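You operate a simulated robot arm through the tools that you are given. There is no shell and no other tool. Be economical: measure what you need, move in short steps, check, and stop when the job is done.

You run a simulated robot arm. Do the job below in one go: nothing can be reset, and whatever is moved stays where it is left.

## Task
Tag coils 753-A and 645-A and fold their leads in.
Fine: they stand on the low table; each gets the tag with its own code, standing in its pocket; leave the other coils.

It is judged by the outcome, as a careful person would: the job done as asked, and still so three seconds after it is handed in. It fails if anything else is knocked over, pushed out of place, dropped, spilled or broken. Flat cloth is picked up by pressing the open fingertips on it (5 to 10 N) and closing them slowly along it; thin cloth reads only 2 to 8 mm in the jaws.

## Robot
A 7-joint arm with a two-finger parallel gripper on a trunk, on a base that drives. Base frame: it is fixed to the floor where the robot stands at the start and does not move with it; the origin is under the middle of the robot, x ahead of it, y to its left, z up; the surface under the hand at the start is at about z = 660. Readings come in mm, rad, newtons and seconds.
With the tool pointing down near the work surface it reaches from about 220 to 740 mm from the robot's upright axis, wherever it stands. Its first joint turns from -2.897 to 2.897 rad. Places, roughly: big coil, medium coil [500, 1500, 750]. Payload 1.57 kg.
Tool frame: the origin (TCP) lies between the finger pads and is the grasp point; the fingertips stand 30 mm ahead of it; z points along the fingers, y is the line along which they close. Largest opening 110 mm; finger width 24, thickness 12; the body of the gripper, 48 by 112 mm, starts 78 mm behind the TCP.
Orientation is told as [roll, pitch, yaw] about the base's x, y, z axes, in that order, counted from this pose: with the fingers straight down and closing along the base's y, the tool's x points along the base's -x, its y along +y and its z along -z.

## Interface
- The arm moves only by the tool arm_command. Its argument "deltas" is a list of rows, each a list of 6 numbers: the shift along the base's x, y, z in units of 20 mm (1.0 is 20 mm), then the turn, a rotation vector about the base's x, y, z in units of 8 degrees (1.0 is 8 degrees). In form: [[tx, ty, tz, wx, wy, wz], ...]. A call has 1 to 8 rows; each row shifts and turns the commanded pose from where the row before left it. "gripper" is the gripper command, from -1 (fully open) to 1 (shut), values between in proportion, set as the call begins (left out, the last holds). A call with a number of a shift or a turn outside -1 to 1 is refused whole. Rows are played at 5 a second. More than 50 mm and 0.15 rad between two rows, or a gripper value outside its range, and nothing of the call is played. Where a pose cannot be reached the arm comes as near as it can. A force on the tool above 40 N (or 10 N above the force at the start of the call, whichever is more), or a blocked arm, ends the call early, and 0.2 s more pass. Each finger travels about 45 mm/s and halts on what it meets, pressing with about 34 N; the grip force reading is that of the motor and also rises with nothing between the fingers. The clock runs only during rows and for 0.2 s after the last one: add rows that do not move to give the fingers time. It gives the time, the measured TCP pose, the force on the tool (base axes), the opening and the grip force at its end, in the units of the frame above (readings bear some noise), with the torque about the TCP (base axes, N m) and any sound that the robot's microphone picked up.
- Cameras (640 x 400 px; columns grow to the right, rows downward): "scene" is now at [30.2, 137.1, 1385.6]; the picture's right is [-0.35, -0.94, 0.00], its down [-0.61, 0.23, -0.76] and it looks along [0.71, -0.27, -0.65] (base axes); focal length 253 px, centre (320, 200). "wrist" rides on the gripper at [70, 16, -141] in the tool frame; the picture's right is [-0.23, 0.97, 0.00], its down [-0.86, -0.20, -0.48] and it looks along [-0.47, -0.11, 0.88] (tool axes); focal length 222 px, centre (320, 200). There is no depth. A picture from a camera that has moved, and an enlarged one, comes with that camera's place and axes in the base frame and with its lens. The place of the scene camera against the robot may be out by one fixed shift of up to 25 mm in any direction.
- capture(camera): a new picture of that camera. No time passes.
- slide_trunk(by): slides the trunk up (or, below 0, down) by that many mm; the arm and the scene camera ride with it, the base frame stays. It gives what a move gives, with no picture.
- drive_base(legs): drives the robot by 1 to 6 legs, each [ahead, turn to the left] in mm and rad, along the robot's own axes; the way and the turn of a leg run together, so that a leg with both is an arc; at most 1500 mm and 3.142 rad a leg. The arm and the cameras ride along, it lands a little off, and it stops where it bumps. It gives what a move gives.
- aim_head(pan, tilt): turns the head with the scene camera to pan (to the left, within 2.705 rad either way) and tilt (down, from -0.506 to 1.204), counted from straight ahead of the robot. It gives what a move gives.
- enlarge(camera, box): a new picture of the part [left, top, right, bottom] of that camera's present view, enlarged. No time passes.
- finish_job(): hands the job in; it is judged then, once.

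Go step by step. Nothing tells you exact positions but the pictures and the camera data: compare them with the known pose of the tool, close in by small moves and look again before you grip or let go. The budget is 120 turns and 78 pictures, counting those below and the enlarged ones. Unless the task says otherwise, let go and move clear before handing in, and close with one line.

The tools are called after "Call:" by a JSON object that holds its "api" and its "payload". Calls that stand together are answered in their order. arm_command: Moves the arm, as the interface text tells. Its arguments: {"type":"object","properties":{"deltas":{"type":"array"},"gripper":{"type":"number"}},"required":["deltas"]} The other tools are called the same way: slide_trunk (by) slides the trunk up or down; drive_base (legs) drives the base; aim_head (pan, tilt) turns the head that bears the scene camera; capture (camera) takes a picture; enlarge (camera, box) takes an enlarged picture of a part of a camera's view; finish_job () hands the job in.

At the start:

```text
time_s: 0.0
position: [511.1, -84.4, 940.9]
tcp_rot: [-0.002, 0.0, 0.0]
wrist_force: [0.4, -1.1, 0.1]
wrist_torque: [0.04, -0.02, 0.03]
grip_width: 109.8
grasp_force: 0.0
trunk travel left (down, up): [-325.0, 265.0]
robot x, y, heading: [0.4, 5.2, -0.004]
head pan, tilt: [-0.356, 0.703]
```

scene: 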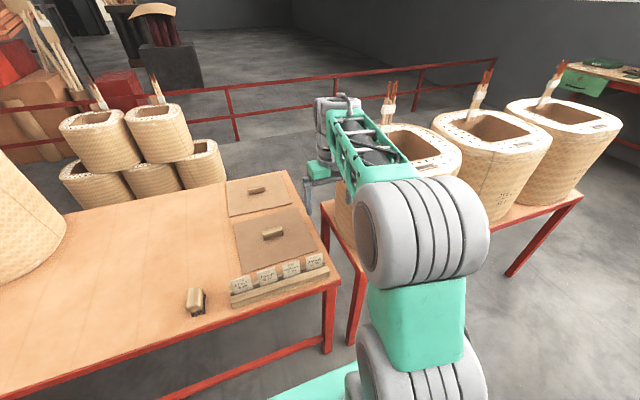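
wrist: 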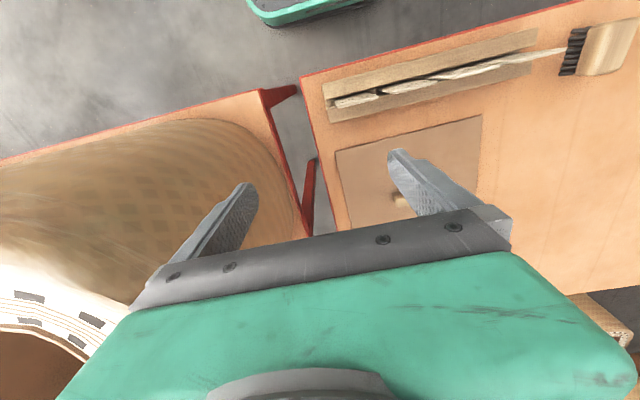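

I see a bench ahead with a tag rack, and a low table to the right with three coils bearing upright leads. I'll look at both more closely.

Call:
{"api": "enlarge", "payload": {"camera": "scene", "box": [160, 160, 360, 320]}}

Call:
{"api": "enlarge", "payload": {"camera": "scene", "box": [340, 40, 640, 240]}}

Call:
{"api": "aim_head", "payload": {"pan": -1.0, "tilt": 0.6}}

Call:
{"api": "capture", "payload": {"camera": "scene"}}

Call:
{"api": "aim_head", "payload": {"pan": 0.7, "tilt": 0.5}}

Call:
{"api": "capture", "payload": {"camera": "scene"}}

```text
2.50 times, centred on (260, 240) of scene
camera zoom: at [30.2, 137.1, 1385.6], right [-0.35, -0.94, 0.0], down [-0.61, 0.23, -0.76], along [0.71, -0.27, -0.65], focal length 632 px, centre (470, 100)
```

zoom: 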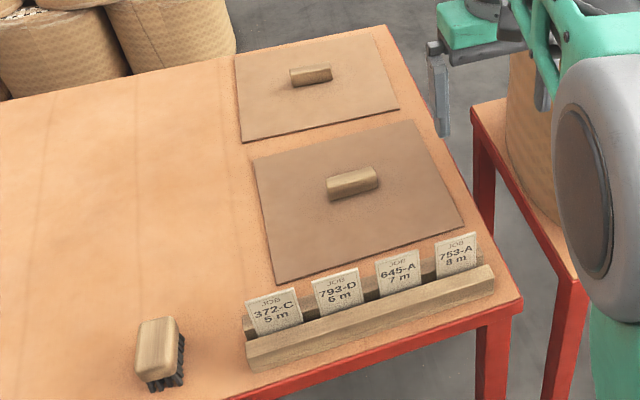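

```text
2.00 times, centred on (490, 140) of scene
camera zoom: at [30.2, 137.1, 1385.6], right [-0.35, -0.94, 0.0], down [-0.61, 0.23, -0.76], along [0.71, -0.27, -0.65], focal length 505 px, centre (-20, 320)
```

zoom: 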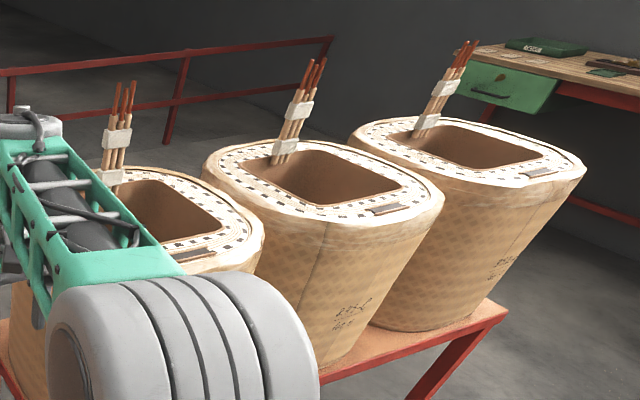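

```text
time_s: 1.0
position: [510.9, -82.7, 941.2]
tcp_rot: [0.0, 0.001, 0.0]
wrist_force: [0.0, 0.4, -0.5]
wrist_torque: [0.0, -0.01, 0.0]
grip_width: 110.2
grasp_force: 0.0
trunk travel left (down, up): [-325.0, 265.0]
robot x, y, heading: [1.0, 1.2, 0.004]
head pan, tilt: [-1.0, 0.6]
```

```text
73 pictures are left
camera scene: at [-1.5, 92.3, 1394.5], right [-0.84, -0.54, 0.0], down [-0.31, 0.48, -0.82], along [0.45, -0.69, -0.57], focal length 253 px, centre (320, 200)
```

scene: 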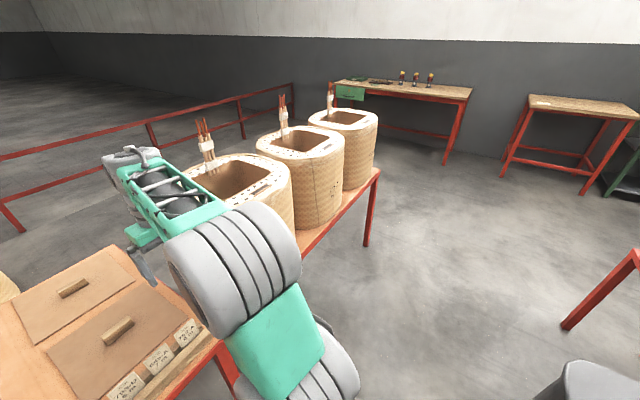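

```text
time_s: 2.8
position: [511.0, -83.9, 940.3]
tcp_rot: [0.0, 0.0, -0.001]
wrist_force: [-0.1, 0.4, -0.2]
wrist_torque: [-0.02, 0.01, -0.01]
grip_width: 110.0
grasp_force: 0.0
trunk travel left (down, up): [-325.0, 265.0]
robot x, y, heading: [4.2, 3.0, -0.0]
head pan, tilt: [0.7, 0.499]
```

```text
72 pictures are left
camera scene: at [20.3, 225.2, 1403.6], right [0.64, -0.77, 0.0], down [-0.37, -0.31, -0.88], along [0.67, 0.57, -0.48], focal length 253 px, centre (320, 200)
```

scene: 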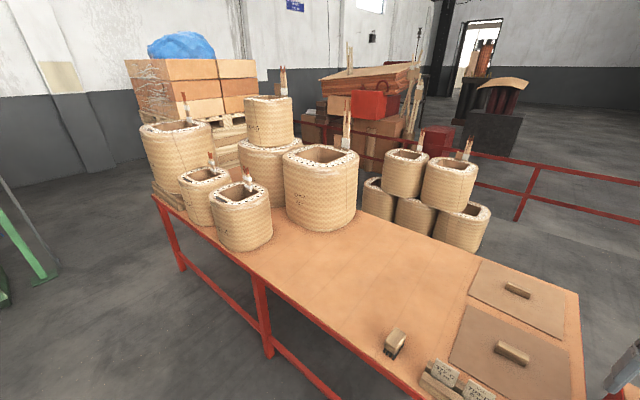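

Three coils are on the right-hand table, and others are on this bench's far end. I need to read their codes.

Call:
{"api": "enlarge", "payload": {"camera": "scene", "box": [130, 90, 370, 260]}}

Call:
{"api": "aim_head", "payload": {"pan": -0.8, "tilt": 0.6}}

Call:
{"api": "enlarge", "payload": {"camera": "scene", "box": [270, 80, 470, 240]}}

Call:
{"api": "capture", "payload": {"camera": "scene"}}

```text
2.35 times, centred on (250, 175) of scene
camera zoom: at [20.3, 225.2, 1403.6], right [0.64, -0.77, 0.0], down [-0.37, -0.31, -0.88], along [0.67, 0.57, -0.48], focal length 594 px, centre (485, 259)
```

zoom: 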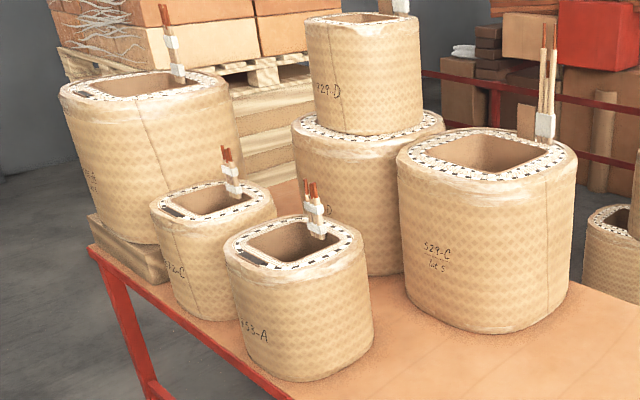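

```text
time_s: 4.4
position: [511.8, -83.7, 940.9]
tcp_rot: [0.001, 0.0, 0.001]
wrist_force: [-0.6, -0.1, 0.4]
wrist_torque: [0.0, 0.02, 0.0]
grip_width: 110.1
grasp_force: 0.2
trunk travel left (down, up): [-325.0, 265.0]
robot x, y, heading: [1.4, 1.0, -0.003]
head pan, tilt: [-0.799, 0.6]
```

```text
2.50 times, centred on (370, 160) of scene
camera zoom: at [12.4, 103.3, 1394.5], right [-0.72, -0.7, 0.0], down [-0.39, 0.4, -0.83], along [0.58, -0.59, -0.56], focal length 632 px, centre (195, 300)
```

zoom: 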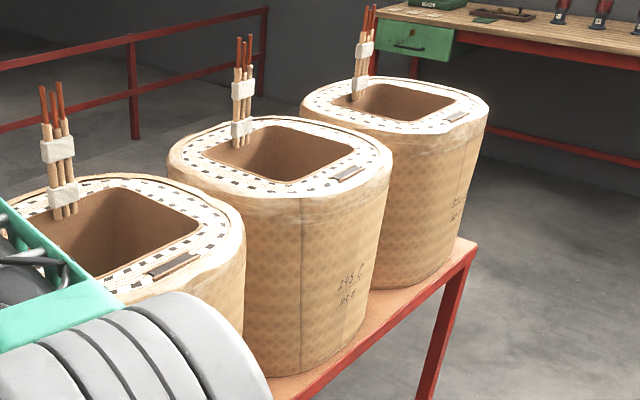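

```text
69 pictures are left
camera scene: at [12.4, 103.3, 1394.5], right [-0.72, -0.7, 0.0], down [-0.39, 0.4, -0.83], along [0.58, -0.59, -0.56], focal length 253 px, centre (320, 200)
```

scene: 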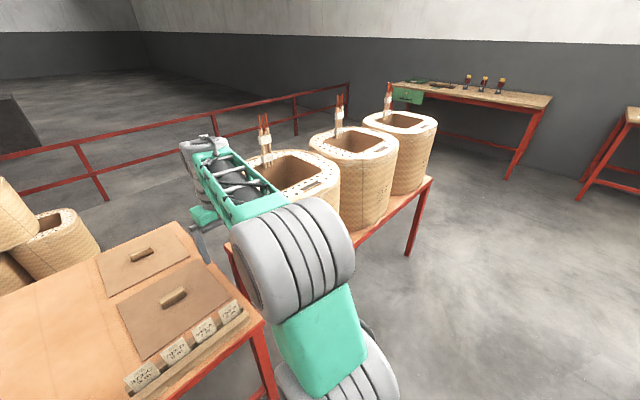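

The middle coil looks like 243-something, so I may not have the right table yet. I'll look around the whole room before driving.

Call:
{"api": "aim_head", "payload": {"pan": -1.9, "tilt": 0.5}}

Call:
{"api": "capture", "payload": {"camera": "scene"}}

Call:
{"api": "aim_head", "payload": {"pan": 1.7, "tilt": 0.5}}

Call:
{"api": "capture", "payload": {"camera": "scene"}}

Call:
{"api": "aim_head", "payload": {"pan": 2.7, "tilt": 0.5}}

Call:
{"api": "capture", "payload": {"camera": "scene"}}

```text
time_s: 5.7
position: [511.5, -84.1, 940.2]
tcp_rot: [0.001, -0.001, -0.001]
wrist_force: [1.2, 0.2, -0.4]
wrist_torque: [0.05, -0.02, 0.0]
grip_width: 110.0
grasp_force: 0.1
trunk travel left (down, up): [-325.0, 265.0]
robot x, y, heading: [0.0, 2.9, 0.007]
head pan, tilt: [-1.901, 0.499]
```

```text
68 pictures are left
camera scene: at [-78.7, 80.5, 1403.6], right [-0.95, 0.32, 0.0], down [0.15, 0.45, -0.88], along [-0.28, -0.83, -0.48], focal length 253 px, centre (320, 200)
```

scene: 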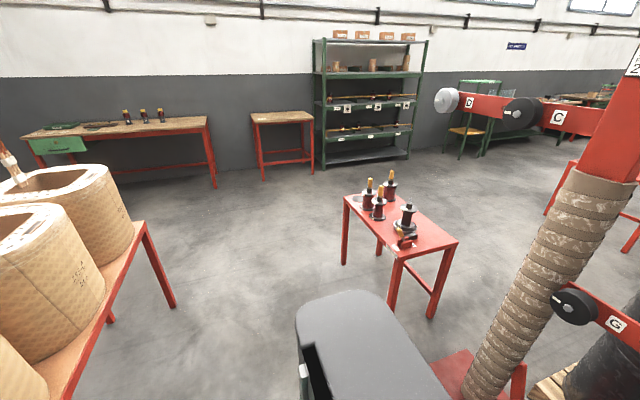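

```text
time_s: 8.7
position: [510.8, -83.2, 939.4]
tcp_rot: [0.0, 0.0, -0.001]
wrist_force: [0.2, 0.3, -0.3]
wrist_torque: [0.03, -0.02, -0.01]
grip_width: 110.0
grasp_force: 0.0
trunk travel left (down, up): [-325.0, 265.0]
robot x, y, heading: [-1.9, 1.1, 0.003]
head pan, tilt: [1.7, 0.499]
```

```text
67 pictures are left
camera scene: at [-61.0, 256.9, 1403.6], right [0.99, 0.13, 0.0], down [0.06, -0.47, -0.88], along [-0.11, 0.87, -0.48], focal length 253 px, centre (320, 200)
```

scene: 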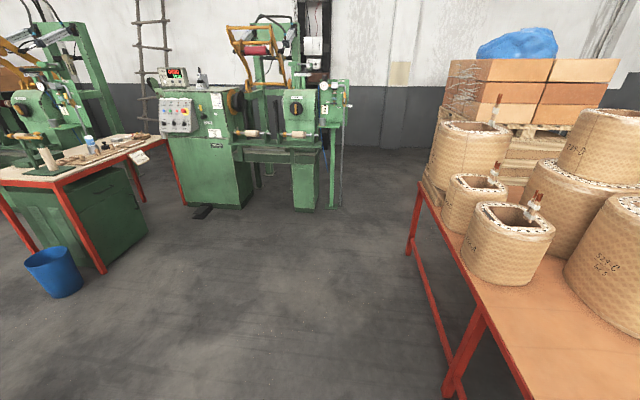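

```text
time_s: 10.0
position: [511.2, -84.8, 939.7]
tcp_rot: [0.0, 0.0, 0.0]
wrist_force: [-0.2, 0.5, 0.2]
wrist_torque: [0.0, 0.0, 0.0]
grip_width: 109.9
grasp_force: 0.1
trunk travel left (down, up): [-325.0, 265.0]
robot x, y, heading: [0.4, 1.7, -0.002]
head pan, tilt: [2.7, 0.499]
```

```text
66 pictures are left
camera scene: at [-131.5, 205.6, 1403.6], right [0.43, 0.9, 0.0], down [0.43, -0.2, -0.88], along [-0.79, 0.38, -0.48], focal length 253 px, centre (320, 200)
```

scene: 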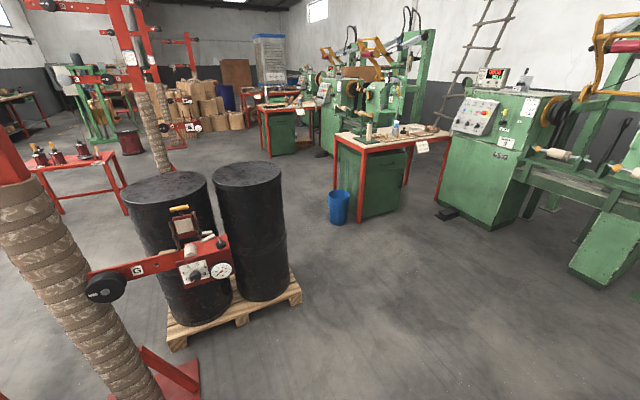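

The coil table is to the right. The tags stand in a rack at about x≈485, with 753-A near y≈-30 and 645-A near y≈50. I'll turn the hand so it closes along x and look at the rack from above.

Call:
{"api": "arm_command", "payload": {"deltas": [[-0.2, 0.2, 0, 0, 0, 1], [-0.2, 0.2, 0, 0, 0, 1], [-0.2, 0.2, 0, 0, 0, 1], [-0.2, 0.2, 0, 0, 0, 1], [-0.2, 0.2, 0, 0, 0, 1], [-0.2, 0.2, 0, 0, 0, 1]], "gripper": 0}}

Call:
{"api": "arm_command", "payload": {"deltas": [[0, 0.2, 0, 0, 0, 1], [0, 0.2, -0.4, 0, 0, 1], [0, 0.2, -0.4, 0, 0, 1], [0, 0.2, -0.4, 0, 0, 1], [0, 0.2, -0.4, 0, 0, 1], [0, 0.2, -0.4, 0, 0, 0.25], [0, 0.1, 0, 0, 0, 0], [0, 0, 0, 0, 0, 0]]}}

Call:
{"api": "capture", "payload": {"camera": "wrist"}}

Call:
{"api": "aim_head", "payload": {"pan": -0.1, "tilt": 0.9}}

Call:
{"api": "capture", "payload": {"camera": "scene"}}

```text
time_s: 11.4
position: [486.1, -59.9, 941.2]
tcp_rot: [0.002, 0.001, 0.841]
wrist_force: [0.0, -0.7, -0.6]
wrist_torque: [-0.02, 0.02, -0.04]
grip_width: 54.7
grasp_force: 0.1
trunk travel left (down, up): [-325.0, 265.0]
robot x, y, heading: [-2.3, 1.9, -0.001]
head pan, tilt: [2.7, 0.499]
```

```text
time_s: 13.2
position: [489.1, -34.1, 899.6]
tcp_rot: [-0.001, 0.002, 1.573]
wrist_force: [0.5, -0.4, -0.4]
wrist_torque: [0.0, 0.02, 0.01]
grip_width: 55.0
grasp_force: 0.0
trunk travel left (down, up): [-325.0, 265.0]
robot x, y, heading: [1.5, 1.6, -0.002]
head pan, tilt: [2.7, 0.499]
```

```text
65 pictures are left
camera wrist: at [471.3, -104.7, 1042.5], right [-0.97, 0.23, 0.0], down [0.2, 0.86, 0.48], along [0.11, 0.47, -0.88], focal length 222 px, centre (320, 200)
```

wrist: 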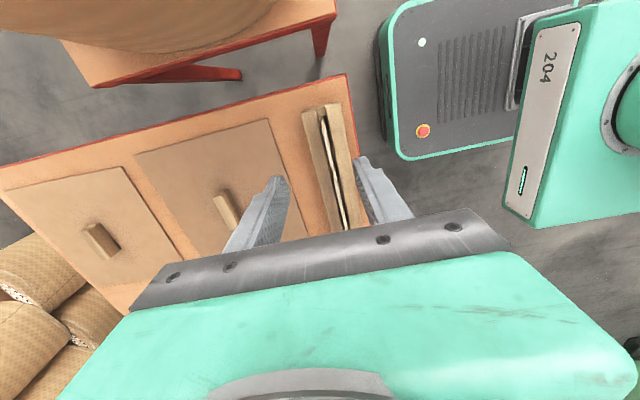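

```text
time_s: 15.6
position: [488.0, -33.0, 900.1]
tcp_rot: [0.0, 0.001, 1.571]
wrist_force: [-0.3, 0.2, 0.5]
wrist_torque: [0.02, 0.04, 0.06]
grip_width: 55.2
grasp_force: 0.1
trunk travel left (down, up): [-325.0, 265.0]
robot x, y, heading: [1.4, 1.1, 0.002]
head pan, tilt: [-0.099, 0.901]
```

```text
64 pictures are left
camera scene: at [25.8, 159.2, 1369.7], right [-0.1, -1.0, 0.0], down [-0.78, 0.08, -0.62], along [0.62, -0.06, -0.78], focal length 253 px, centre (320, 200)
```

scene: 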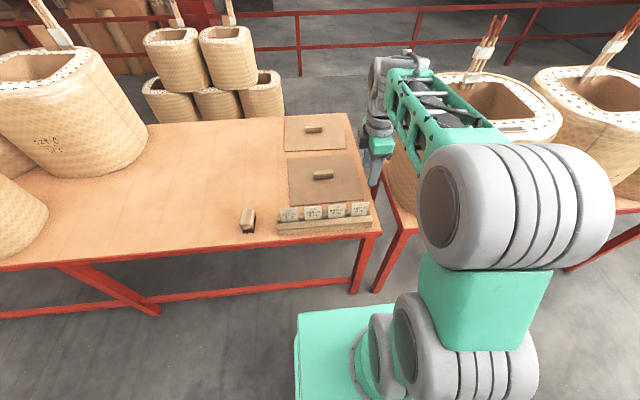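

The rack slot shows between the fingers in the wrist view, at about x≈472. I'll enlarge both views to locate the tags.

Call:
{"api": "enlarge", "payload": {"camera": "wrist", "box": [280, 90, 400, 240]}}

Call:
{"api": "enlarge", "payload": {"camera": "scene", "box": [264, 185, 384, 250]}}

```text
2.67 times, centred on (340, 165) of wrist
camera zoom: at [471.3, -104.8, 1042.6], right [-0.97, 0.23, 0.0], down [0.2, 0.86, 0.48], along [0.11, 0.47, -0.88], focal length 592 px, centre (267, 293)
```

zoom: 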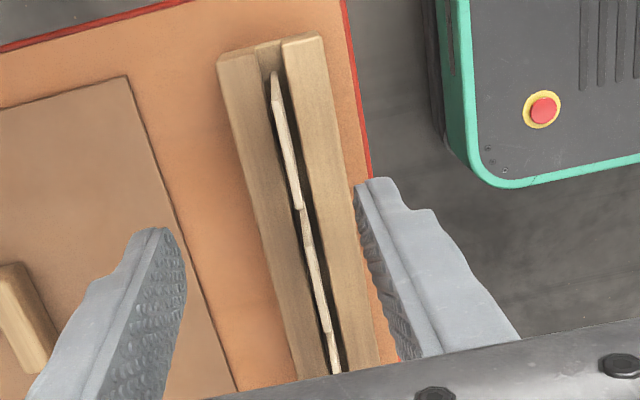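

```text
5.33 times, centred on (324, 218) of scene
camera zoom: at [25.8, 159.2, 1369.7], right [-0.1, -1.0, 0.0], down [-0.78, 0.08, -0.62], along [0.62, -0.06, -0.78], focal length 1348 px, centre (299, 107)
```

zoom: 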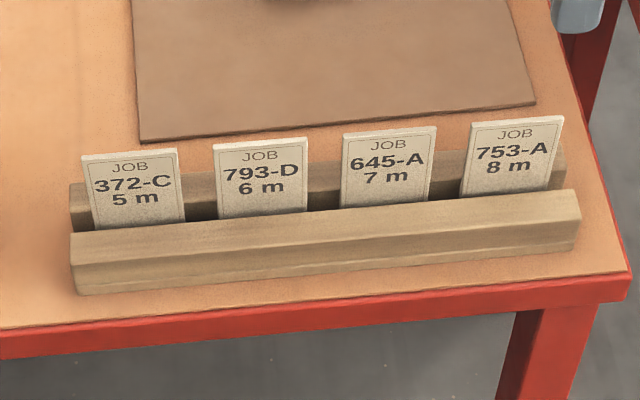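

The 753-A tag stands upright at roughly x≈480, y≈-28, with its top somewhere near z≈745. I'll lower over it and check again.

Call:
{"api": "arm_command", "payload": {"deltas": [[-0.2, 0.1, -0.8, 0, 0, 0], [-0.2, 0.1, -0.8, 0, 0, 0], [0, 0.05, -0.9, 0, 0, 0], [0, 0, -0.9, 0, 0, 0], [0, 0, -0.9, 0, 0, 0], [0, 0, 0, 0, 0, 0]], "gripper": 0.2}}

Call:
{"api": "enlarge", "payload": {"camera": "wrist", "box": [220, 70, 420, 230]}}

Call:
{"api": "enlarge", "payload": {"camera": "scene", "box": [294, 165, 414, 240]}}

```text
time_s: 17.0
position: [479.6, -28.6, 813.3]
tcp_rot: [-0.001, 0.0, 1.572]
wrist_force: [-0.4, 0.4, 0.1]
wrist_torque: [-0.02, -0.01, 0.01]
grip_width: 44.0
grasp_force: 0.1
trunk travel left (down, up): [-325.0, 265.0]
robot x, y, heading: [1.8, 1.2, -0.006]
head pan, tilt: [-0.099, 0.901]
```

```text
2.50 times, centred on (320, 150) of wrist
camera zoom: at [463.3, -99.9, 955.3], right [-0.97, 0.23, 0.0], down [0.2, 0.86, 0.48], along [0.11, 0.47, -0.88], focal length 555 px, centre (320, 325)
```

zoom: 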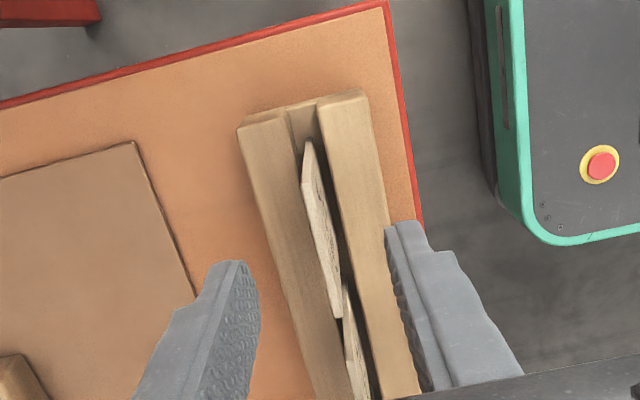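

```text
5.33 times, centred on (354, 202) of scene
camera zoom: at [25.9, 159.1, 1369.7], right [-0.1, -1.0, 0.0], down [-0.78, 0.08, -0.62], along [0.62, -0.06, -0.78], focal length 1348 px, centre (139, 187)
```

zoom: 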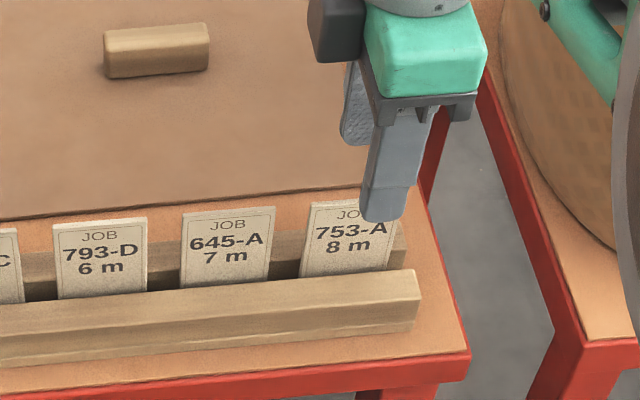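

The tag is centred near (482, -18) with its top around z≈743. I'll lower the fingertips to about z≈718 around it and check before closing.

Call:
{"api": "arm_command", "payload": {"deltas": [[0.15, 0.3, -0.8, 0, 0, 0], [0, 0.25, -0.8, 0, 0, 0], [0, 0, -0.8, 0, 0, 0], [0, 0, -0.8, 0, 0, 0], [0, 0, 0, 0, 0, 0]]}}

Call:
{"api": "enlarge", "payload": {"camera": "wrist", "box": [220, 70, 420, 230]}}

Call:
{"api": "enlarge", "payload": {"camera": "scene", "box": [294, 165, 414, 240]}}

```text
time_s: 18.2
position: [483.8, -17.6, 748.8]
tcp_rot: [-0.002, 0.001, 1.57]
wrist_force: [-0.3, -0.7, -0.2]
wrist_torque: [-0.04, 0.05, -0.03]
grip_width: 44.2
grasp_force: 0.0
trunk travel left (down, up): [-325.0, 265.0]
robot x, y, heading: [-3.0, 1.6, 0.003]
head pan, tilt: [-0.099, 0.901]
```

```text
2.50 times, centred on (320, 150) of wrist
camera zoom: at [466.3, -88.2, 892.1], right [-0.97, 0.23, 0.0], down [0.2, 0.86, 0.48], along [0.11, 0.47, -0.88], focal length 555 px, centre (320, 325)
```

zoom: 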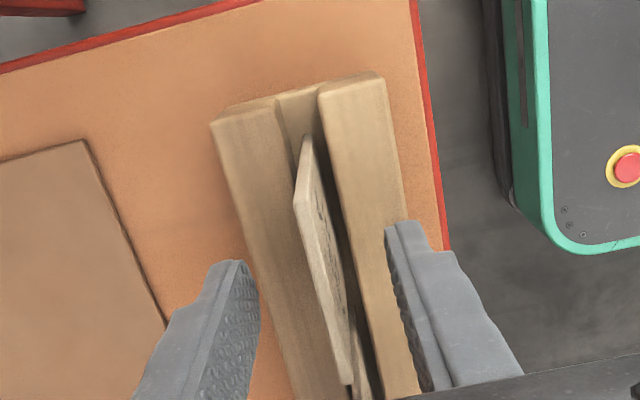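

```text
5.33 times, centred on (354, 202) of scene
camera zoom: at [25.9, 159.1, 1369.7], right [-0.1, -1.0, 0.0], down [-0.78, 0.08, -0.62], along [0.62, -0.06, -0.78], focal length 1348 px, centre (139, 187)
```

zoom: 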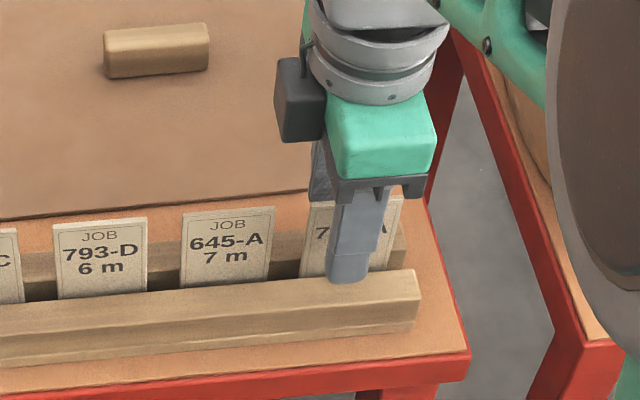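

The tag top is nearer z≈757, centred near (480, -23). I'll adjust a little, raise 12 mm and close on the tag slowly.

Call:
{"api": "arm_command", "payload": {"deltas": [[-0.2, -0.25, 0.6, 0, 0, 0], [0, 0, 0, 0, 0, 0]]}}

Call:
{"api": "arm_command", "payload": {"deltas": [[0, 0, 0, 0, 0, 0], [0, 0, 0, 0, 0, 0], [0, 0, 0, 0, 0, 0], [0, 0, 0, 0, 0, 0], [0, 0, 0, 0, 0, 0]], "gripper": 1}}

Call:
{"api": "enlarge", "payload": {"camera": "wrist", "box": [220, 70, 420, 230]}}

```text
time_s: 18.8
position: [478.1, -22.0, 761.8]
tcp_rot: [0.0, 0.001, 1.57]
wrist_force: [0.0, 0.1, 0.6]
wrist_torque: [-0.01, -0.01, 0.0]
grip_width: 43.9
grasp_force: 0.1
trunk travel left (down, up): [-325.0, 265.0]
robot x, y, heading: [0.5, 1.9, 0.001]
head pan, tilt: [-0.099, 0.901]
```

```text
time_s: 20.0
position: [477.3, -22.7, 763.8]
tcp_rot: [0.001, -0.001, 1.57]
wrist_force: [0.1, -0.6, 0.6]
wrist_torque: [0.02, 0.04, 0.02]
grip_width: 2.6
grasp_force: 24.2
trunk travel left (down, up): [-325.0, 265.0]
robot x, y, heading: [0.9, 3.9, 0.0]
head pan, tilt: [-0.099, 0.901]
```

```text
2.50 times, centred on (320, 150) of wrist
camera zoom: at [461.3, -93.2, 905.1], right [-0.97, 0.23, 0.0], down [0.2, 0.86, 0.48], along [0.11, 0.47, -0.88], focal length 555 px, centre (320, 325)
```

zoom: 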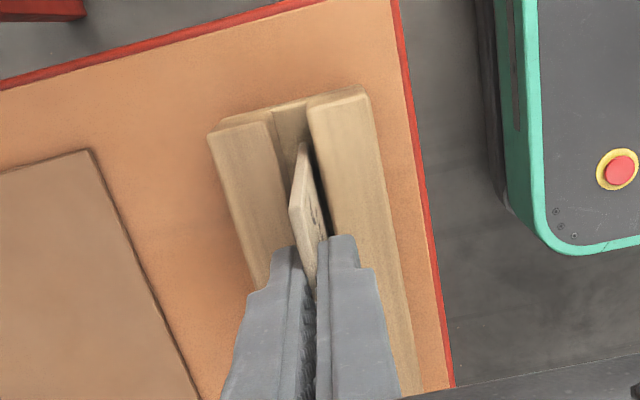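

The jaws read 2.6 mm with grip force, so the tag is held. I'll lift it, bring it in towards the robot and check.

Call:
{"api": "arm_command", "payload": {"deltas": [[0, 0, 0.7, 0, 0, 0], [0, 0, 1, 0, 0, 0], [0, 0, 1, 0, 0, 0], [0, 0, 1, 0, 0, 0], [0, 0, 1, 0, 0, 0], [0, 0, 1, 0, 0, 0], [0, 0, 1, 0, 0, 0], [0, 0, 1, 0, 0, 0]]}}

Call:
{"api": "arm_command", "payload": {"deltas": [[-0.5, 0.3, 1, 0, 0, 0], [-0.5, 0.3, 1, 0, 0, 0], [-0.5, 0.3, 1, 0, 0, 0], [-0.5, 0.3, 1, 0, 0, 0], [-0.5, 0, 0, 0, 0, 0], [-0.5, 0, 0, 0, 0, 0], [0, 0, 0, 0, 0, 0]]}}

Call:
{"api": "aim_head", "payload": {"pan": -0.35, "tilt": 0.5}}

Call:
{"api": "capture", "payload": {"camera": "scene"}}

```text
time_s: 21.8
position: [476.7, -20.8, 917.5]
tcp_rot: [-0.002, -0.001, 1.572]
wrist_force: [0.8, -1.2, -0.2]
wrist_torque: [0.02, -0.01, -0.01]
grip_width: 2.3
grasp_force: 23.6
trunk travel left (down, up): [-325.0, 265.0]
robot x, y, heading: [1.2, 3.0, 0.001]
head pan, tilt: [-0.099, 0.901]
```

```text
time_s: 23.4
position: [418.5, 1.5, 997.2]
tcp_rot: [0.0, 0.001, 1.57]
wrist_force: [0.0, -0.1, 0.1]
wrist_torque: [0.01, -0.03, 0.01]
grip_width: 2.4
grasp_force: 24.6
trunk travel left (down, up): [-325.0, 265.0]
robot x, y, heading: [-3.0, 5.8, 0.003]
head pan, tilt: [-0.099, 0.901]
```

```text
time_s: 24.3
position: [418.7, 0.6, 997.8]
tcp_rot: [-0.002, 0.0, 1.57]
wrist_force: [-0.5, -0.4, 0.1]
wrist_torque: [-0.03, 0.03, 0.02]
grip_width: 2.7
grasp_force: 23.6
trunk travel left (down, up): [-325.0, 265.0]
robot x, y, heading: [1.8, -1.1, 0.0]
head pan, tilt: [-0.351, 0.499]
```

```text
56 pictures are left
camera scene: at [36.1, 135.4, 1403.5], right [-0.34, -0.94, 0.0], down [-0.45, 0.16, -0.88], along [0.82, -0.3, -0.48], focal length 253 px, centre (320, 200)
```

scene: 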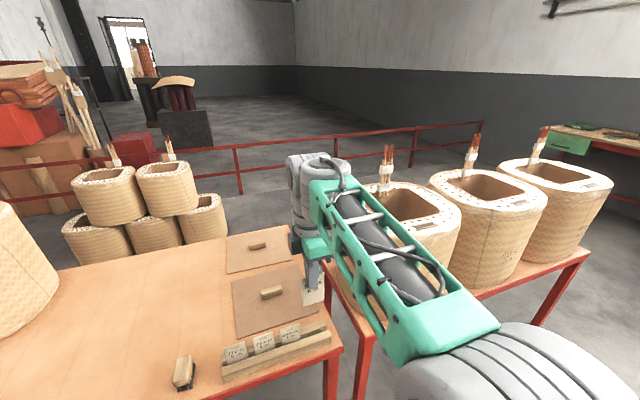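

The tag is held firmly. I'll back off, turn right and drive alongside the coil table to read the codes.

Call:
{"api": "drive_base", "payload": {"legs": [[-200, 0], [0, -1.5708], [600, 0]]}}

Call:
{"api": "aim_head", "payload": {"pan": 1.45, "tilt": 0.5}}

Call:
{"api": "capture", "payload": {"camera": "scene"}}

```text
time_s: 32.8
position: [-231.9, -1022.6, 997.1]
tcp_rot: [0.001, -0.001, -0.033]
wrist_force: [-0.6, -0.1, 0.1]
wrist_torque: [-0.02, -0.01, 0.01]
grip_width: 2.3
grasp_force: 23.8
trunk travel left (down, up): [-325.0, 265.0]
robot x, y, heading: [-218.6, -603.2, -1.605]
head pan, tilt: [-0.351, 0.499]
```

```text
time_s: 34.6
position: [-232.2, -1022.1, 997.9]
tcp_rot: [0.0, 0.0, -0.033]
wrist_force: [-0.6, 0.5, -0.9]
wrist_torque: [-0.04, 0.01, 0.01]
grip_width: 2.7
grasp_force: 24.1
trunk travel left (down, up): [-325.0, 265.0]
robot x, y, heading: [-216.8, -600.8, -1.6]
head pan, tilt: [1.45, 0.499]
```

```text
55 pictures are left
camera scene: at [39.8, -553.4, 1403.6], right [-0.15, -0.99, 0.0], down [-0.47, 0.07, -0.88], along [0.87, -0.14, -0.48], focal length 253 px, centre (320, 200)
```

scene: 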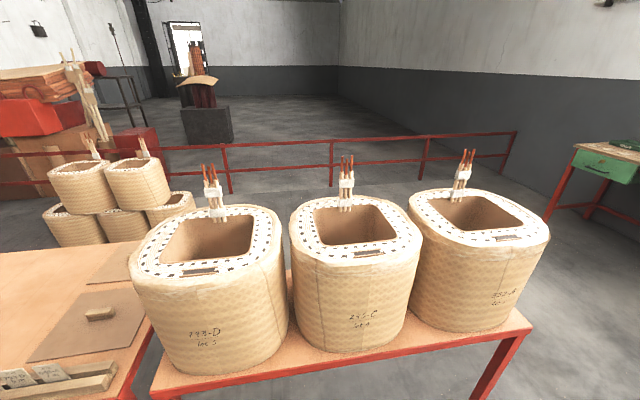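

Call:
{"api": "enlarge", "payload": {"camera": "scene", "box": [150, 260, 550, 390]}}

Call:
{"api": "enlarge", "payload": {"camera": "scene", "box": [470, 270, 550, 320]}}

Call:
{"api": "enlarge", "payload": {"camera": "scene", "box": [30, 120, 210, 250]}}

```text
1.60 times, centred on (350, 325) of scene
camera zoom: at [39.8, -553.4, 1403.6], right [-0.15, -0.99, 0.0], down [-0.47, 0.07, -0.88], along [0.87, -0.14, -0.48], focal length 404 px, centre (272, 0)
```

zoom: 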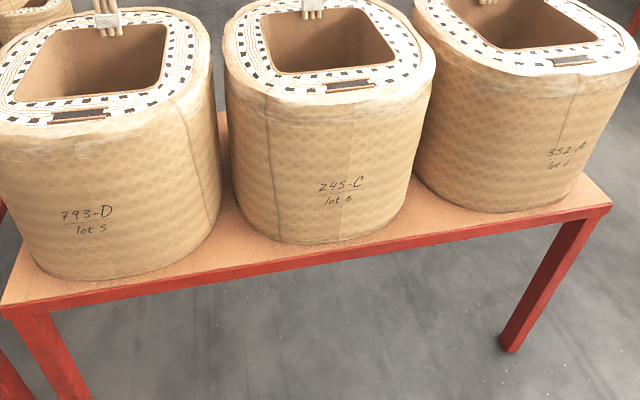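

```text
8.00 times, centred on (510, 295) of scene
camera zoom: at [39.8, -553.4, 1403.6], right [-0.15, -0.99, 0.0], down [-0.47, 0.07, -0.88], along [0.87, -0.14, -0.48], focal length 2021 px, centre (-1200, -560)
```

zoom: 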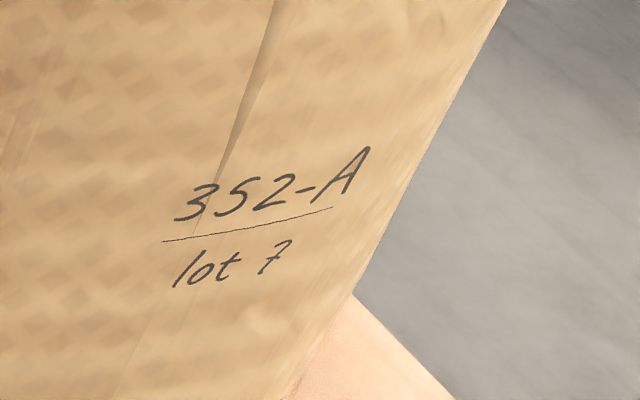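

```text
3.08 times, centred on (120, 185) of scene
camera zoom: at [39.8, -553.4, 1403.6], right [-0.15, -0.99, 0.0], down [-0.47, 0.07, -0.88], along [0.87, -0.14, -0.48], focal length 777 px, centre (935, 246)
```

zoom: 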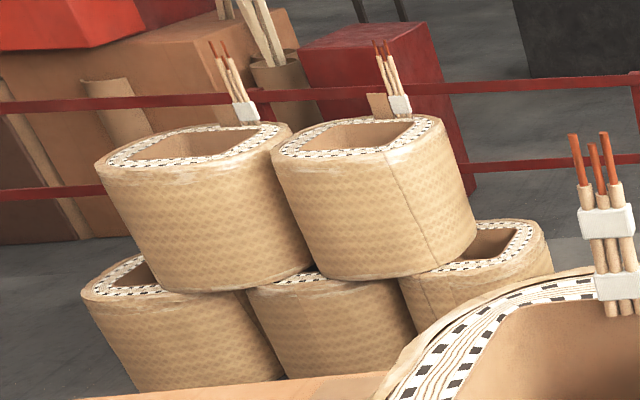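

None of these three matches; they read 793-D, 245-C and 352-A. The coils at the left end of the other bench are likelier, so I'll back up that way and read them.

Call:
{"api": "drive_base", "payload": {"legs": [[-1500, 0], [-200, 0]]}}

Call:
{"api": "aim_head", "payload": {"pan": 1.9, "tilt": 0.55}}

Call:
{"api": "capture", "payload": {"camera": "scene"}}

```text
time_s: 43.3
position: [-166.3, 685.0, 997.3]
tcp_rot: [0.001, 0.0, -0.045]
wrist_force: [0.3, -0.1, -0.9]
wrist_torque: [-0.01, 0.0, -0.01]
grip_width: 2.2
grasp_force: 23.8
trunk travel left (down, up): [-325.0, 265.0]
robot x, y, heading: [-148.2, 1101.4, -1.618]
head pan, tilt: [1.45, 0.499]
```

```text
time_s: 44.2
position: [-167.0, 686.2, 997.1]
tcp_rot: [0.001, 0.001, -0.047]
wrist_force: [-0.2, 0.0, -0.4]
wrist_torque: [-0.06, 0.02, 0.0]
grip_width: 2.6
grasp_force: 23.9
trunk travel left (down, up): [-325.0, 265.0]
robot x, y, heading: [-145.0, 1100.8, -1.615]
head pan, tilt: [1.901, 0.55]
```

```text
51 pictures are left
camera scene: at [106.3, 1191.5, 1399.0], right [0.28, -0.96, 0.0], down [-0.5, -0.15, -0.85], along [0.82, 0.24, -0.52], focal length 253 px, centre (320, 200)
```

scene: 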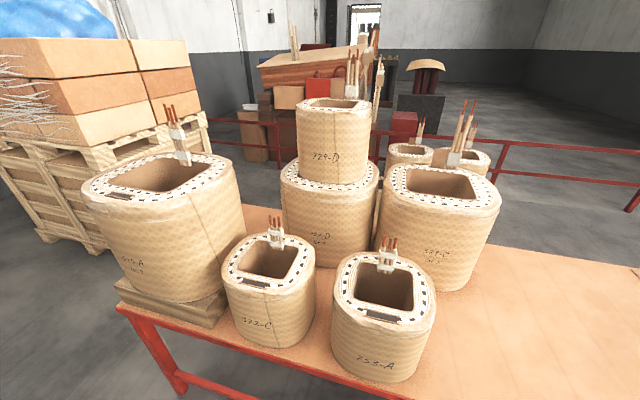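

Call:
{"api": "enlarge", "payload": {"camera": "scene", "box": [320, 240, 440, 390]}}

Call:
{"api": "enlarge", "payload": {"camera": "scene", "box": [80, 140, 320, 310]}}

```text
2.67 times, centred on (380, 315) of scene
camera zoom: at [106.3, 1191.5, 1399.0], right [0.28, -0.96, 0.0], down [-0.5, -0.15, -0.85], along [0.82, 0.24, -0.52], focal length 674 px, centre (160, -107)
```

zoom: 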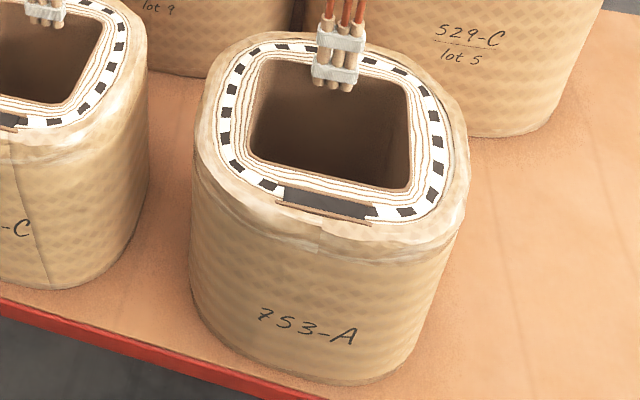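

```text
2.35 times, centred on (200, 225) of scene
camera zoom: at [106.3, 1191.5, 1399.0], right [0.28, -0.96, 0.0], down [-0.5, -0.15, -0.85], along [0.82, 0.24, -0.52], focal length 594 px, centre (602, 141)
```

zoom: 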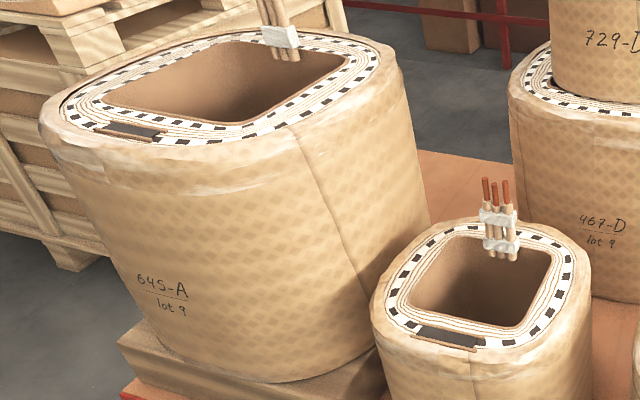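

Found them: 753-A is the small coil at the bench edge, with its pocket near (464, 1154, 905). 645-A is the big coil on the wooden block. I'll raise the arm, face the bench and move up to it.

Call:
{"api": "arm_command", "payload": {"deltas": [[0, 0, 1, 0, 0, 0], [0, 0, 1, 0, 0, 0], [0, 0, 1, 0, 0, 0], [0, 0, 1, 0, 0, 0], [0, 0, 1, 0, 0, 0], [0, 0, 0, 0, 0, 0]]}}

Call:
{"api": "drive_base", "payload": {"legs": [[0, 1.615], [140, 0]]}}

Call:
{"api": "aim_head", "payload": {"pan": 0.0, "tilt": 0.8}}

Call:
{"api": "capture", "payload": {"camera": "scene"}}

Call:
{"api": "capture", "payload": {"camera": "wrist"}}

```text
time_s: 45.6
position: [-166.7, 685.9, 1097.5]
tcp_rot: [0.001, 0.001, -0.046]
wrist_force: [0.1, 0.0, 0.2]
wrist_torque: [0.04, 0.01, -0.01]
grip_width: 2.4
grasp_force: 23.7
trunk travel left (down, up): [-325.0, 265.0]
robot x, y, heading: [-148.2, 1104.6, -1.615]
head pan, tilt: [1.901, 0.55]
```

```text
time_s: 50.8
position: [409.4, 1097.8, 1098.1]
tcp_rot: [0.001, 0.001, 1.559]
wrist_force: [0.6, 0.0, 0.8]
wrist_torque: [-0.03, -0.01, 0.0]
grip_width: 2.5
grasp_force: 23.9
trunk travel left (down, up): [-325.0, 265.0]
robot x, y, heading: [-8.4, 1102.3, -0.013]
head pan, tilt: [1.901, 0.55]
```

```text
time_s: 52.7
position: [409.6, 1096.0, 1098.8]
tcp_rot: [0.0, -0.001, 1.561]
wrist_force: [-0.6, 0.8, -0.1]
wrist_torque: [-0.01, -0.02, -0.02]
grip_width: 2.2
grasp_force: 24.2
trunk travel left (down, up): [-325.0, 265.0]
robot x, y, heading: [-10.4, 1105.4, -0.015]
head pan, tilt: [0.0, 0.799]
```

```text
48 pictures are left
camera scene: at [24.7, 1266.5, 1377.7], right [-0.01, -1.0, 0.0], down [-0.72, 0.01, -0.7], along [0.7, -0.01, -0.72], focal length 253 px, centre (320, 200)
```

scene: 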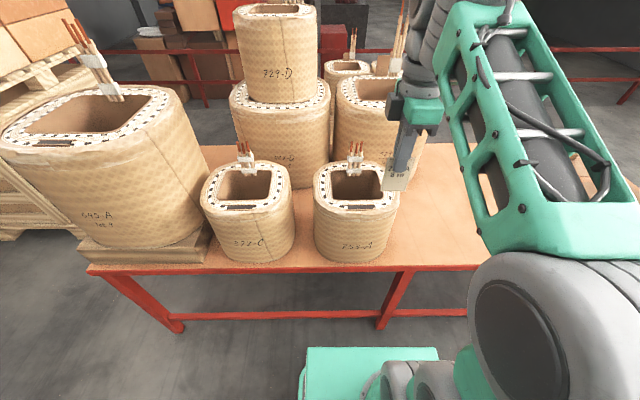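

```text
47 pictures are left
camera wrist: at [392.6, 1026.5, 1240.0], right [-0.97, 0.24, 0.0], down [0.21, 0.85, 0.48], along [0.11, 0.46, -0.88], focal length 222 px, centre (320, 200)
```

wrist: 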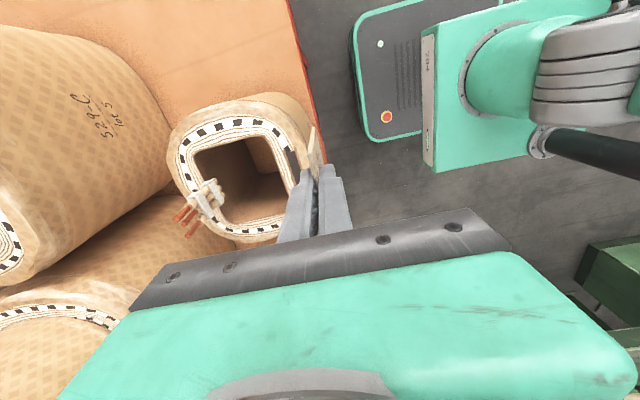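

Call:
{"api": "enlarge", "payload": {"camera": "scene", "box": [300, 130, 440, 270]}}

Call:
{"api": "enlarge", "payload": {"camera": "wrist", "box": [160, 80, 360, 250]}}

```text
2.86 times, centred on (370, 200) of scene
camera zoom: at [24.7, 1266.5, 1377.7], right [-0.01, -1.0, 0.0], down [-0.72, 0.01, -0.7], along [0.7, -0.01, -0.72], focal length 722 px, centre (177, 200)
```

zoom: 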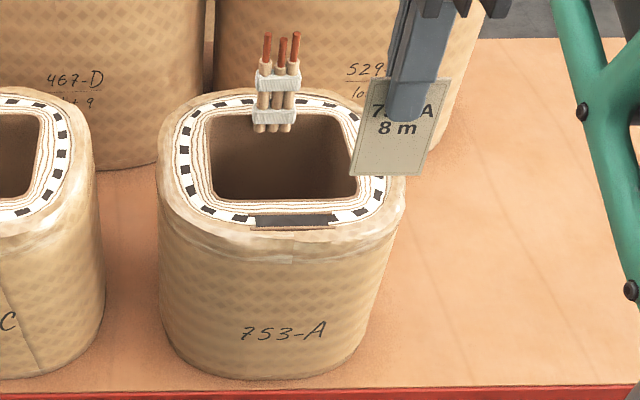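

```text
2.35 times, centred on (260, 165) of wrist
camera zoom: at [392.6, 1026.5, 1240.0], right [-0.97, 0.24, 0.0], down [0.21, 0.85, 0.48], along [0.11, 0.46, -0.88], focal length 523 px, centre (461, 282)
```

zoom: 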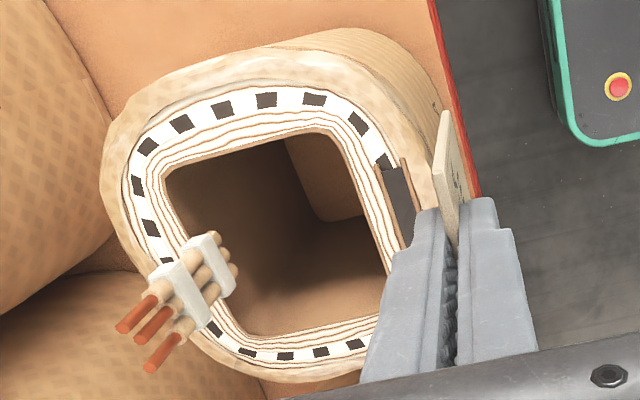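

The pocket is centred near (457, 1143, 906), running along y with a slight turn. I'll hover with the tag's bottom edge just above it.

Call:
{"api": "arm_command", "payload": {"deltas": [[0.4, 0.4, 0, 0, 0, -0.39], [0.4, 0.4, 0, 0, 0, 0], [0.4, 0.4, -0.5, 0, 0, 0], [0.4, 0.4, -0.5, 0, 0, 0], [0.4, 0.4, -0.9, 0, 0, 0], [0.4, 0.35, -0.9, 0, 0, 0], [0, 0, -0.9, 0, 0, 0], [0, 0, 0, 0, 0, 0]]}}

Call:
{"api": "enlarge", "payload": {"camera": "wrist", "box": [200, 60, 400, 230]}}

Call:
{"api": "enlarge", "payload": {"camera": "scene", "box": [300, 120, 440, 260]}}

```text
time_s: 54.5
position: [458.4, 1144.4, 1023.2]
tcp_rot: [0.001, -0.001, 1.506]
wrist_force: [-0.4, 0.2, -0.1]
wrist_torque: [0.03, 0.0, 0.0]
grip_width: 2.6
grasp_force: 24.0
trunk travel left (down, up): [-325.0, 265.0]
robot x, y, heading: [-8.9, 1104.3, -0.01]
head pan, tilt: [0.0, 0.799]
```

```text
2.35 times, centred on (300, 145) of wrist
camera zoom: at [437.5, 1073.8, 1164.8], right [-0.96, 0.29, 0.0], down [0.25, 0.84, 0.48], along [0.14, 0.46, -0.88], focal length 523 px, centre (367, 329)
```

zoom: 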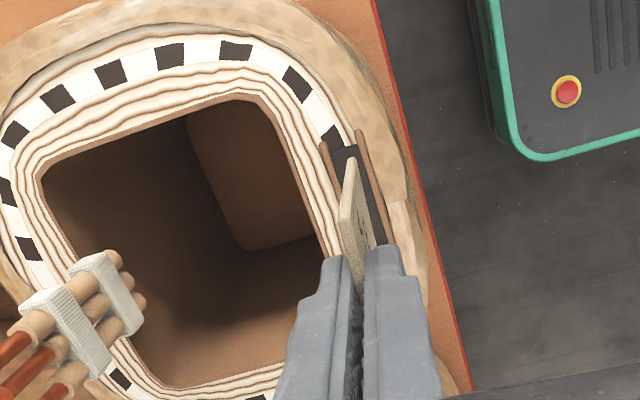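

```text
2.86 times, centred on (370, 190) of scene
camera zoom: at [24.8, 1266.5, 1377.7], right [-0.01, -1.0, 0.0], down [-0.72, 0.01, -0.7], along [0.7, -0.01, -0.72], focal length 722 px, centre (177, 229)
```

zoom: 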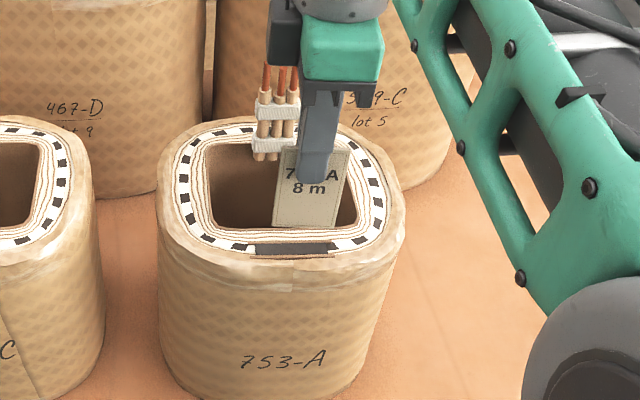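

The tag hangs about 27 mm above the pocket and about 7 mm too far to -y. I'll correct that and lower a bit.

Call:
{"api": "arm_command", "payload": {"deltas": [[0.05, 0.35, 0, 0, 0, 0], [0, 0, -0.6, 0, 0, 0], [0, 0, -0.5, 0, 0, 0], [0, 0, 0, 0, 0, 0]]}}

Call:
{"api": "enlarge", "payload": {"camera": "wrist", "box": [260, 50, 380, 150]}}

Call:
{"api": "enlarge", "payload": {"camera": "scene", "box": [320, 160, 400, 230]}}

```text
time_s: 55.5
position: [459.6, 1151.4, 1002.2]
tcp_rot: [0.0, 0.002, 1.506]
wrist_force: [-0.7, 0.2, 0.0]
wrist_torque: [0.01, -0.01, 0.02]
grip_width: 2.6
grasp_force: 23.9
trunk travel left (down, up): [-325.0, 265.0]
robot x, y, heading: [-7.9, 1098.7, -0.013]
head pan, tilt: [0.0, 0.799]
```

```text
4.00 times, centred on (320, 100) of wrist
camera zoom: at [438.7, 1081.4, 1144.2], right [-0.96, 0.29, 0.0], down [0.25, 0.84, 0.48], along [0.14, 0.46, -0.88], focal length 888 px, centre (320, 600)
```

zoom: 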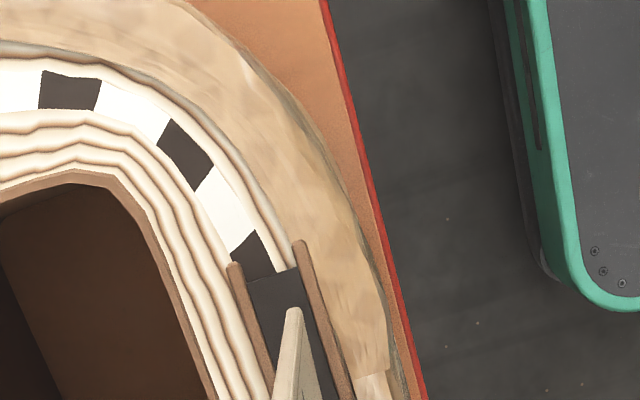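

```text
5.71 times, centred on (360, 195) of scene
camera zoom: at [24.8, 1266.5, 1377.7], right [-0.01, -1.0, 0.0], down [-0.72, 0.01, -0.7], along [0.7, -0.01, -0.72], focal length 1444 px, centre (91, 229)
```

zoom: 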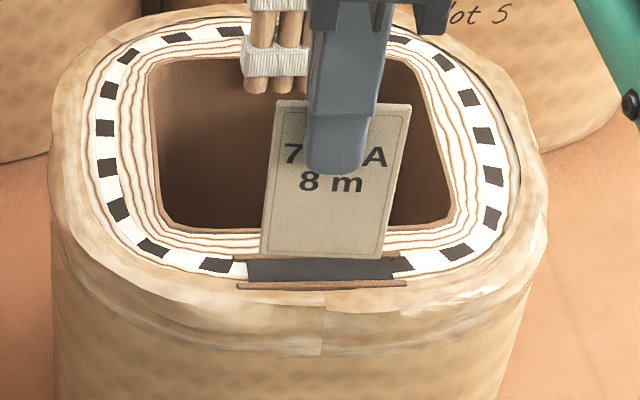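

The tag is over the pocket in both views. I'll shift it slightly and lower it in, watching the force.

Call:
{"api": "arm_command", "payload": {"deltas": [[0.08, 0, -0.3, 0, 0, 0], [0, 0, -0.4, 0, 0, 0], [0, 0, -0.4, 0, 0, 0], [0, 0, 0, 0, 0, 0]]}}

Call:
{"api": "enlarge", "payload": {"camera": "scene", "box": [320, 160, 400, 230]}}

```text
time_s: 56.5
position: [462.2, 1151.9, 978.7]
tcp_rot: [0.0, 0.001, 1.507]
wrist_force: [0.2, 1.3, -0.3]
wrist_torque: [0.02, 0.0, -0.02]
grip_width: 2.4
grasp_force: 23.5
trunk travel left (down, up): [-325.0, 265.0]
robot x, y, heading: [-5.5, 1100.8, -0.016]
head pan, tilt: [0.0, 0.799]
```

```text
5.71 times, centred on (360, 195) of scene
camera zoom: at [24.8, 1266.5, 1377.7], right [-0.01, -1.0, 0.0], down [-0.72, 0.01, -0.7], along [0.7, -0.01, -0.72], focal length 1444 px, centre (91, 229)
```

zoom: 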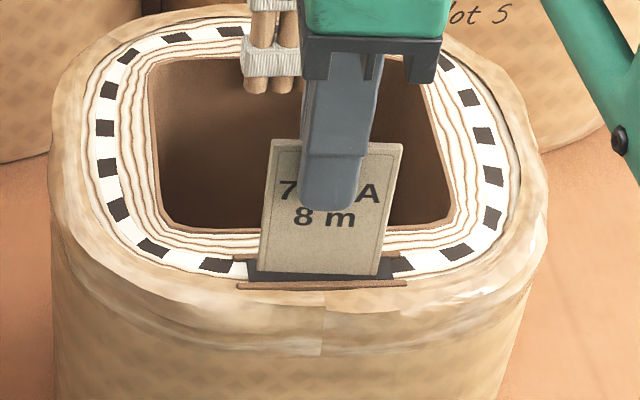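

The tag's lower edge has entered the pocket with no contact force. I'll keep lowering.

Call:
{"api": "arm_command", "payload": {"deltas": [[0, 0, -0.4, 0, 0, 0], [0, 0, -0.3, 0, 0, 0], [0, 0, 0, 0, 0, 0]]}}

Call:
{"api": "arm_command", "payload": {"deltas": [[0, 0, -0.3, 0, 0, 0], [0, 0, -0.2, 0, 0, 0], [0, 0, 0, 0, 0, 0]]}}

Call:
{"api": "enlarge", "payload": {"camera": "scene", "box": [320, 160, 400, 230]}}

```text
time_s: 57.3
position: [461.7, 1152.1, 965.9]
tcp_rot: [-0.001, 0.0, 1.507]
wrist_force: [0.8, 0.0, 0.2]
wrist_torque: [0.0, 0.01, -0.01]
grip_width: 2.5
grasp_force: 24.2
trunk travel left (down, up): [-325.0, 265.0]
robot x, y, heading: [-8.9, 1100.6, -0.003]
head pan, tilt: [0.0, 0.799]
```

```text
time_s: 58.1
position: [461.5, 1151.0, 955.2]
tcp_rot: [0.0, 0.001, 1.506]
wrist_force: [0.4, -0.8, 0.3]
wrist_torque: [0.01, -0.03, 0.01]
grip_width: 2.4
grasp_force: 23.9
trunk travel left (down, up): [-325.0, 265.0]
robot x, y, heading: [-11.7, 1100.2, -0.012]
head pan, tilt: [0.0, 0.799]
```

```text
5.71 times, centred on (360, 195) of scene
camera zoom: at [24.8, 1266.5, 1377.7], right [-0.01, -1.0, 0.0], down [-0.72, 0.01, -0.7], along [0.7, -0.01, -0.72], focal length 1444 px, centre (91, 229)
```

zoom: 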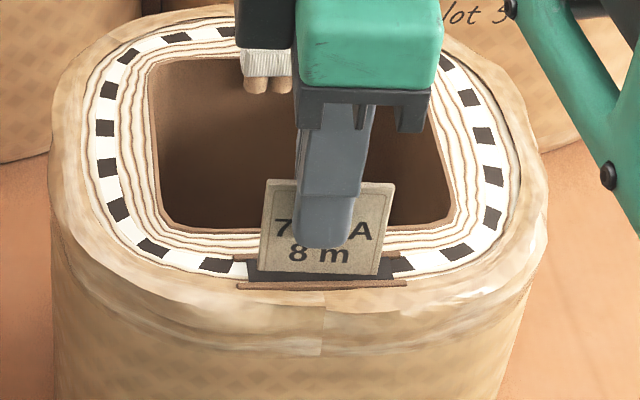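

Call:
{"api": "arm_command", "payload": {"deltas": [[0, 0, -0.25, 0, 0, 0], [0, 0, 0, 0, 0, 0]]}}

Call:
{"api": "arm_command", "payload": {"deltas": [[0, 0, -0.25, 0, 0, 0], [0, 0, 0, 0, 0, 0]]}}

Call:
{"api": "enlarge", "payload": {"camera": "scene", "box": [320, 160, 400, 230]}}

```text
time_s: 58.7
position: [461.3, 1150.8, 952.0]
tcp_rot: [0.001, -0.001, 1.506]
wrist_force: [-1.1, 0.2, -0.6]
wrist_torque: [-0.03, 0.0, 0.01]
grip_width: 2.6
grasp_force: 23.8
trunk travel left (down, up): [-325.0, 265.0]
robot x, y, heading: [-8.7, 1102.0, -0.008]
head pan, tilt: [0.0, 0.799]
```

```text
time_s: 59.3
position: [461.0, 1151.9, 945.9]
tcp_rot: [0.001, 0.001, 1.506]
wrist_force: [0.3, 0.0, 0.1]
wrist_torque: [-0.03, 0.0, 0.0]
grip_width: 2.5
grasp_force: 24.0
trunk travel left (down, up): [-325.0, 265.0]
robot x, y, heading: [-5.0, 1101.2, -0.015]
head pan, tilt: [0.0, 0.799]
```

```text
5.71 times, centred on (360, 195) of scene
camera zoom: at [24.8, 1266.5, 1377.7], right [-0.01, -1.0, 0.0], down [-0.72, 0.01, -0.7], along [0.7, -0.01, -0.72], focal length 1444 px, centre (91, 229)
```

zoom: 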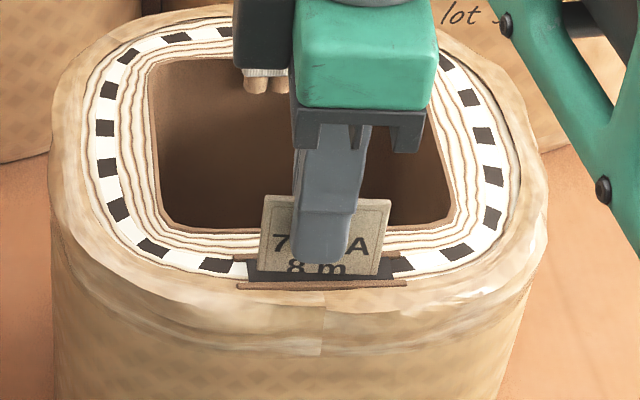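

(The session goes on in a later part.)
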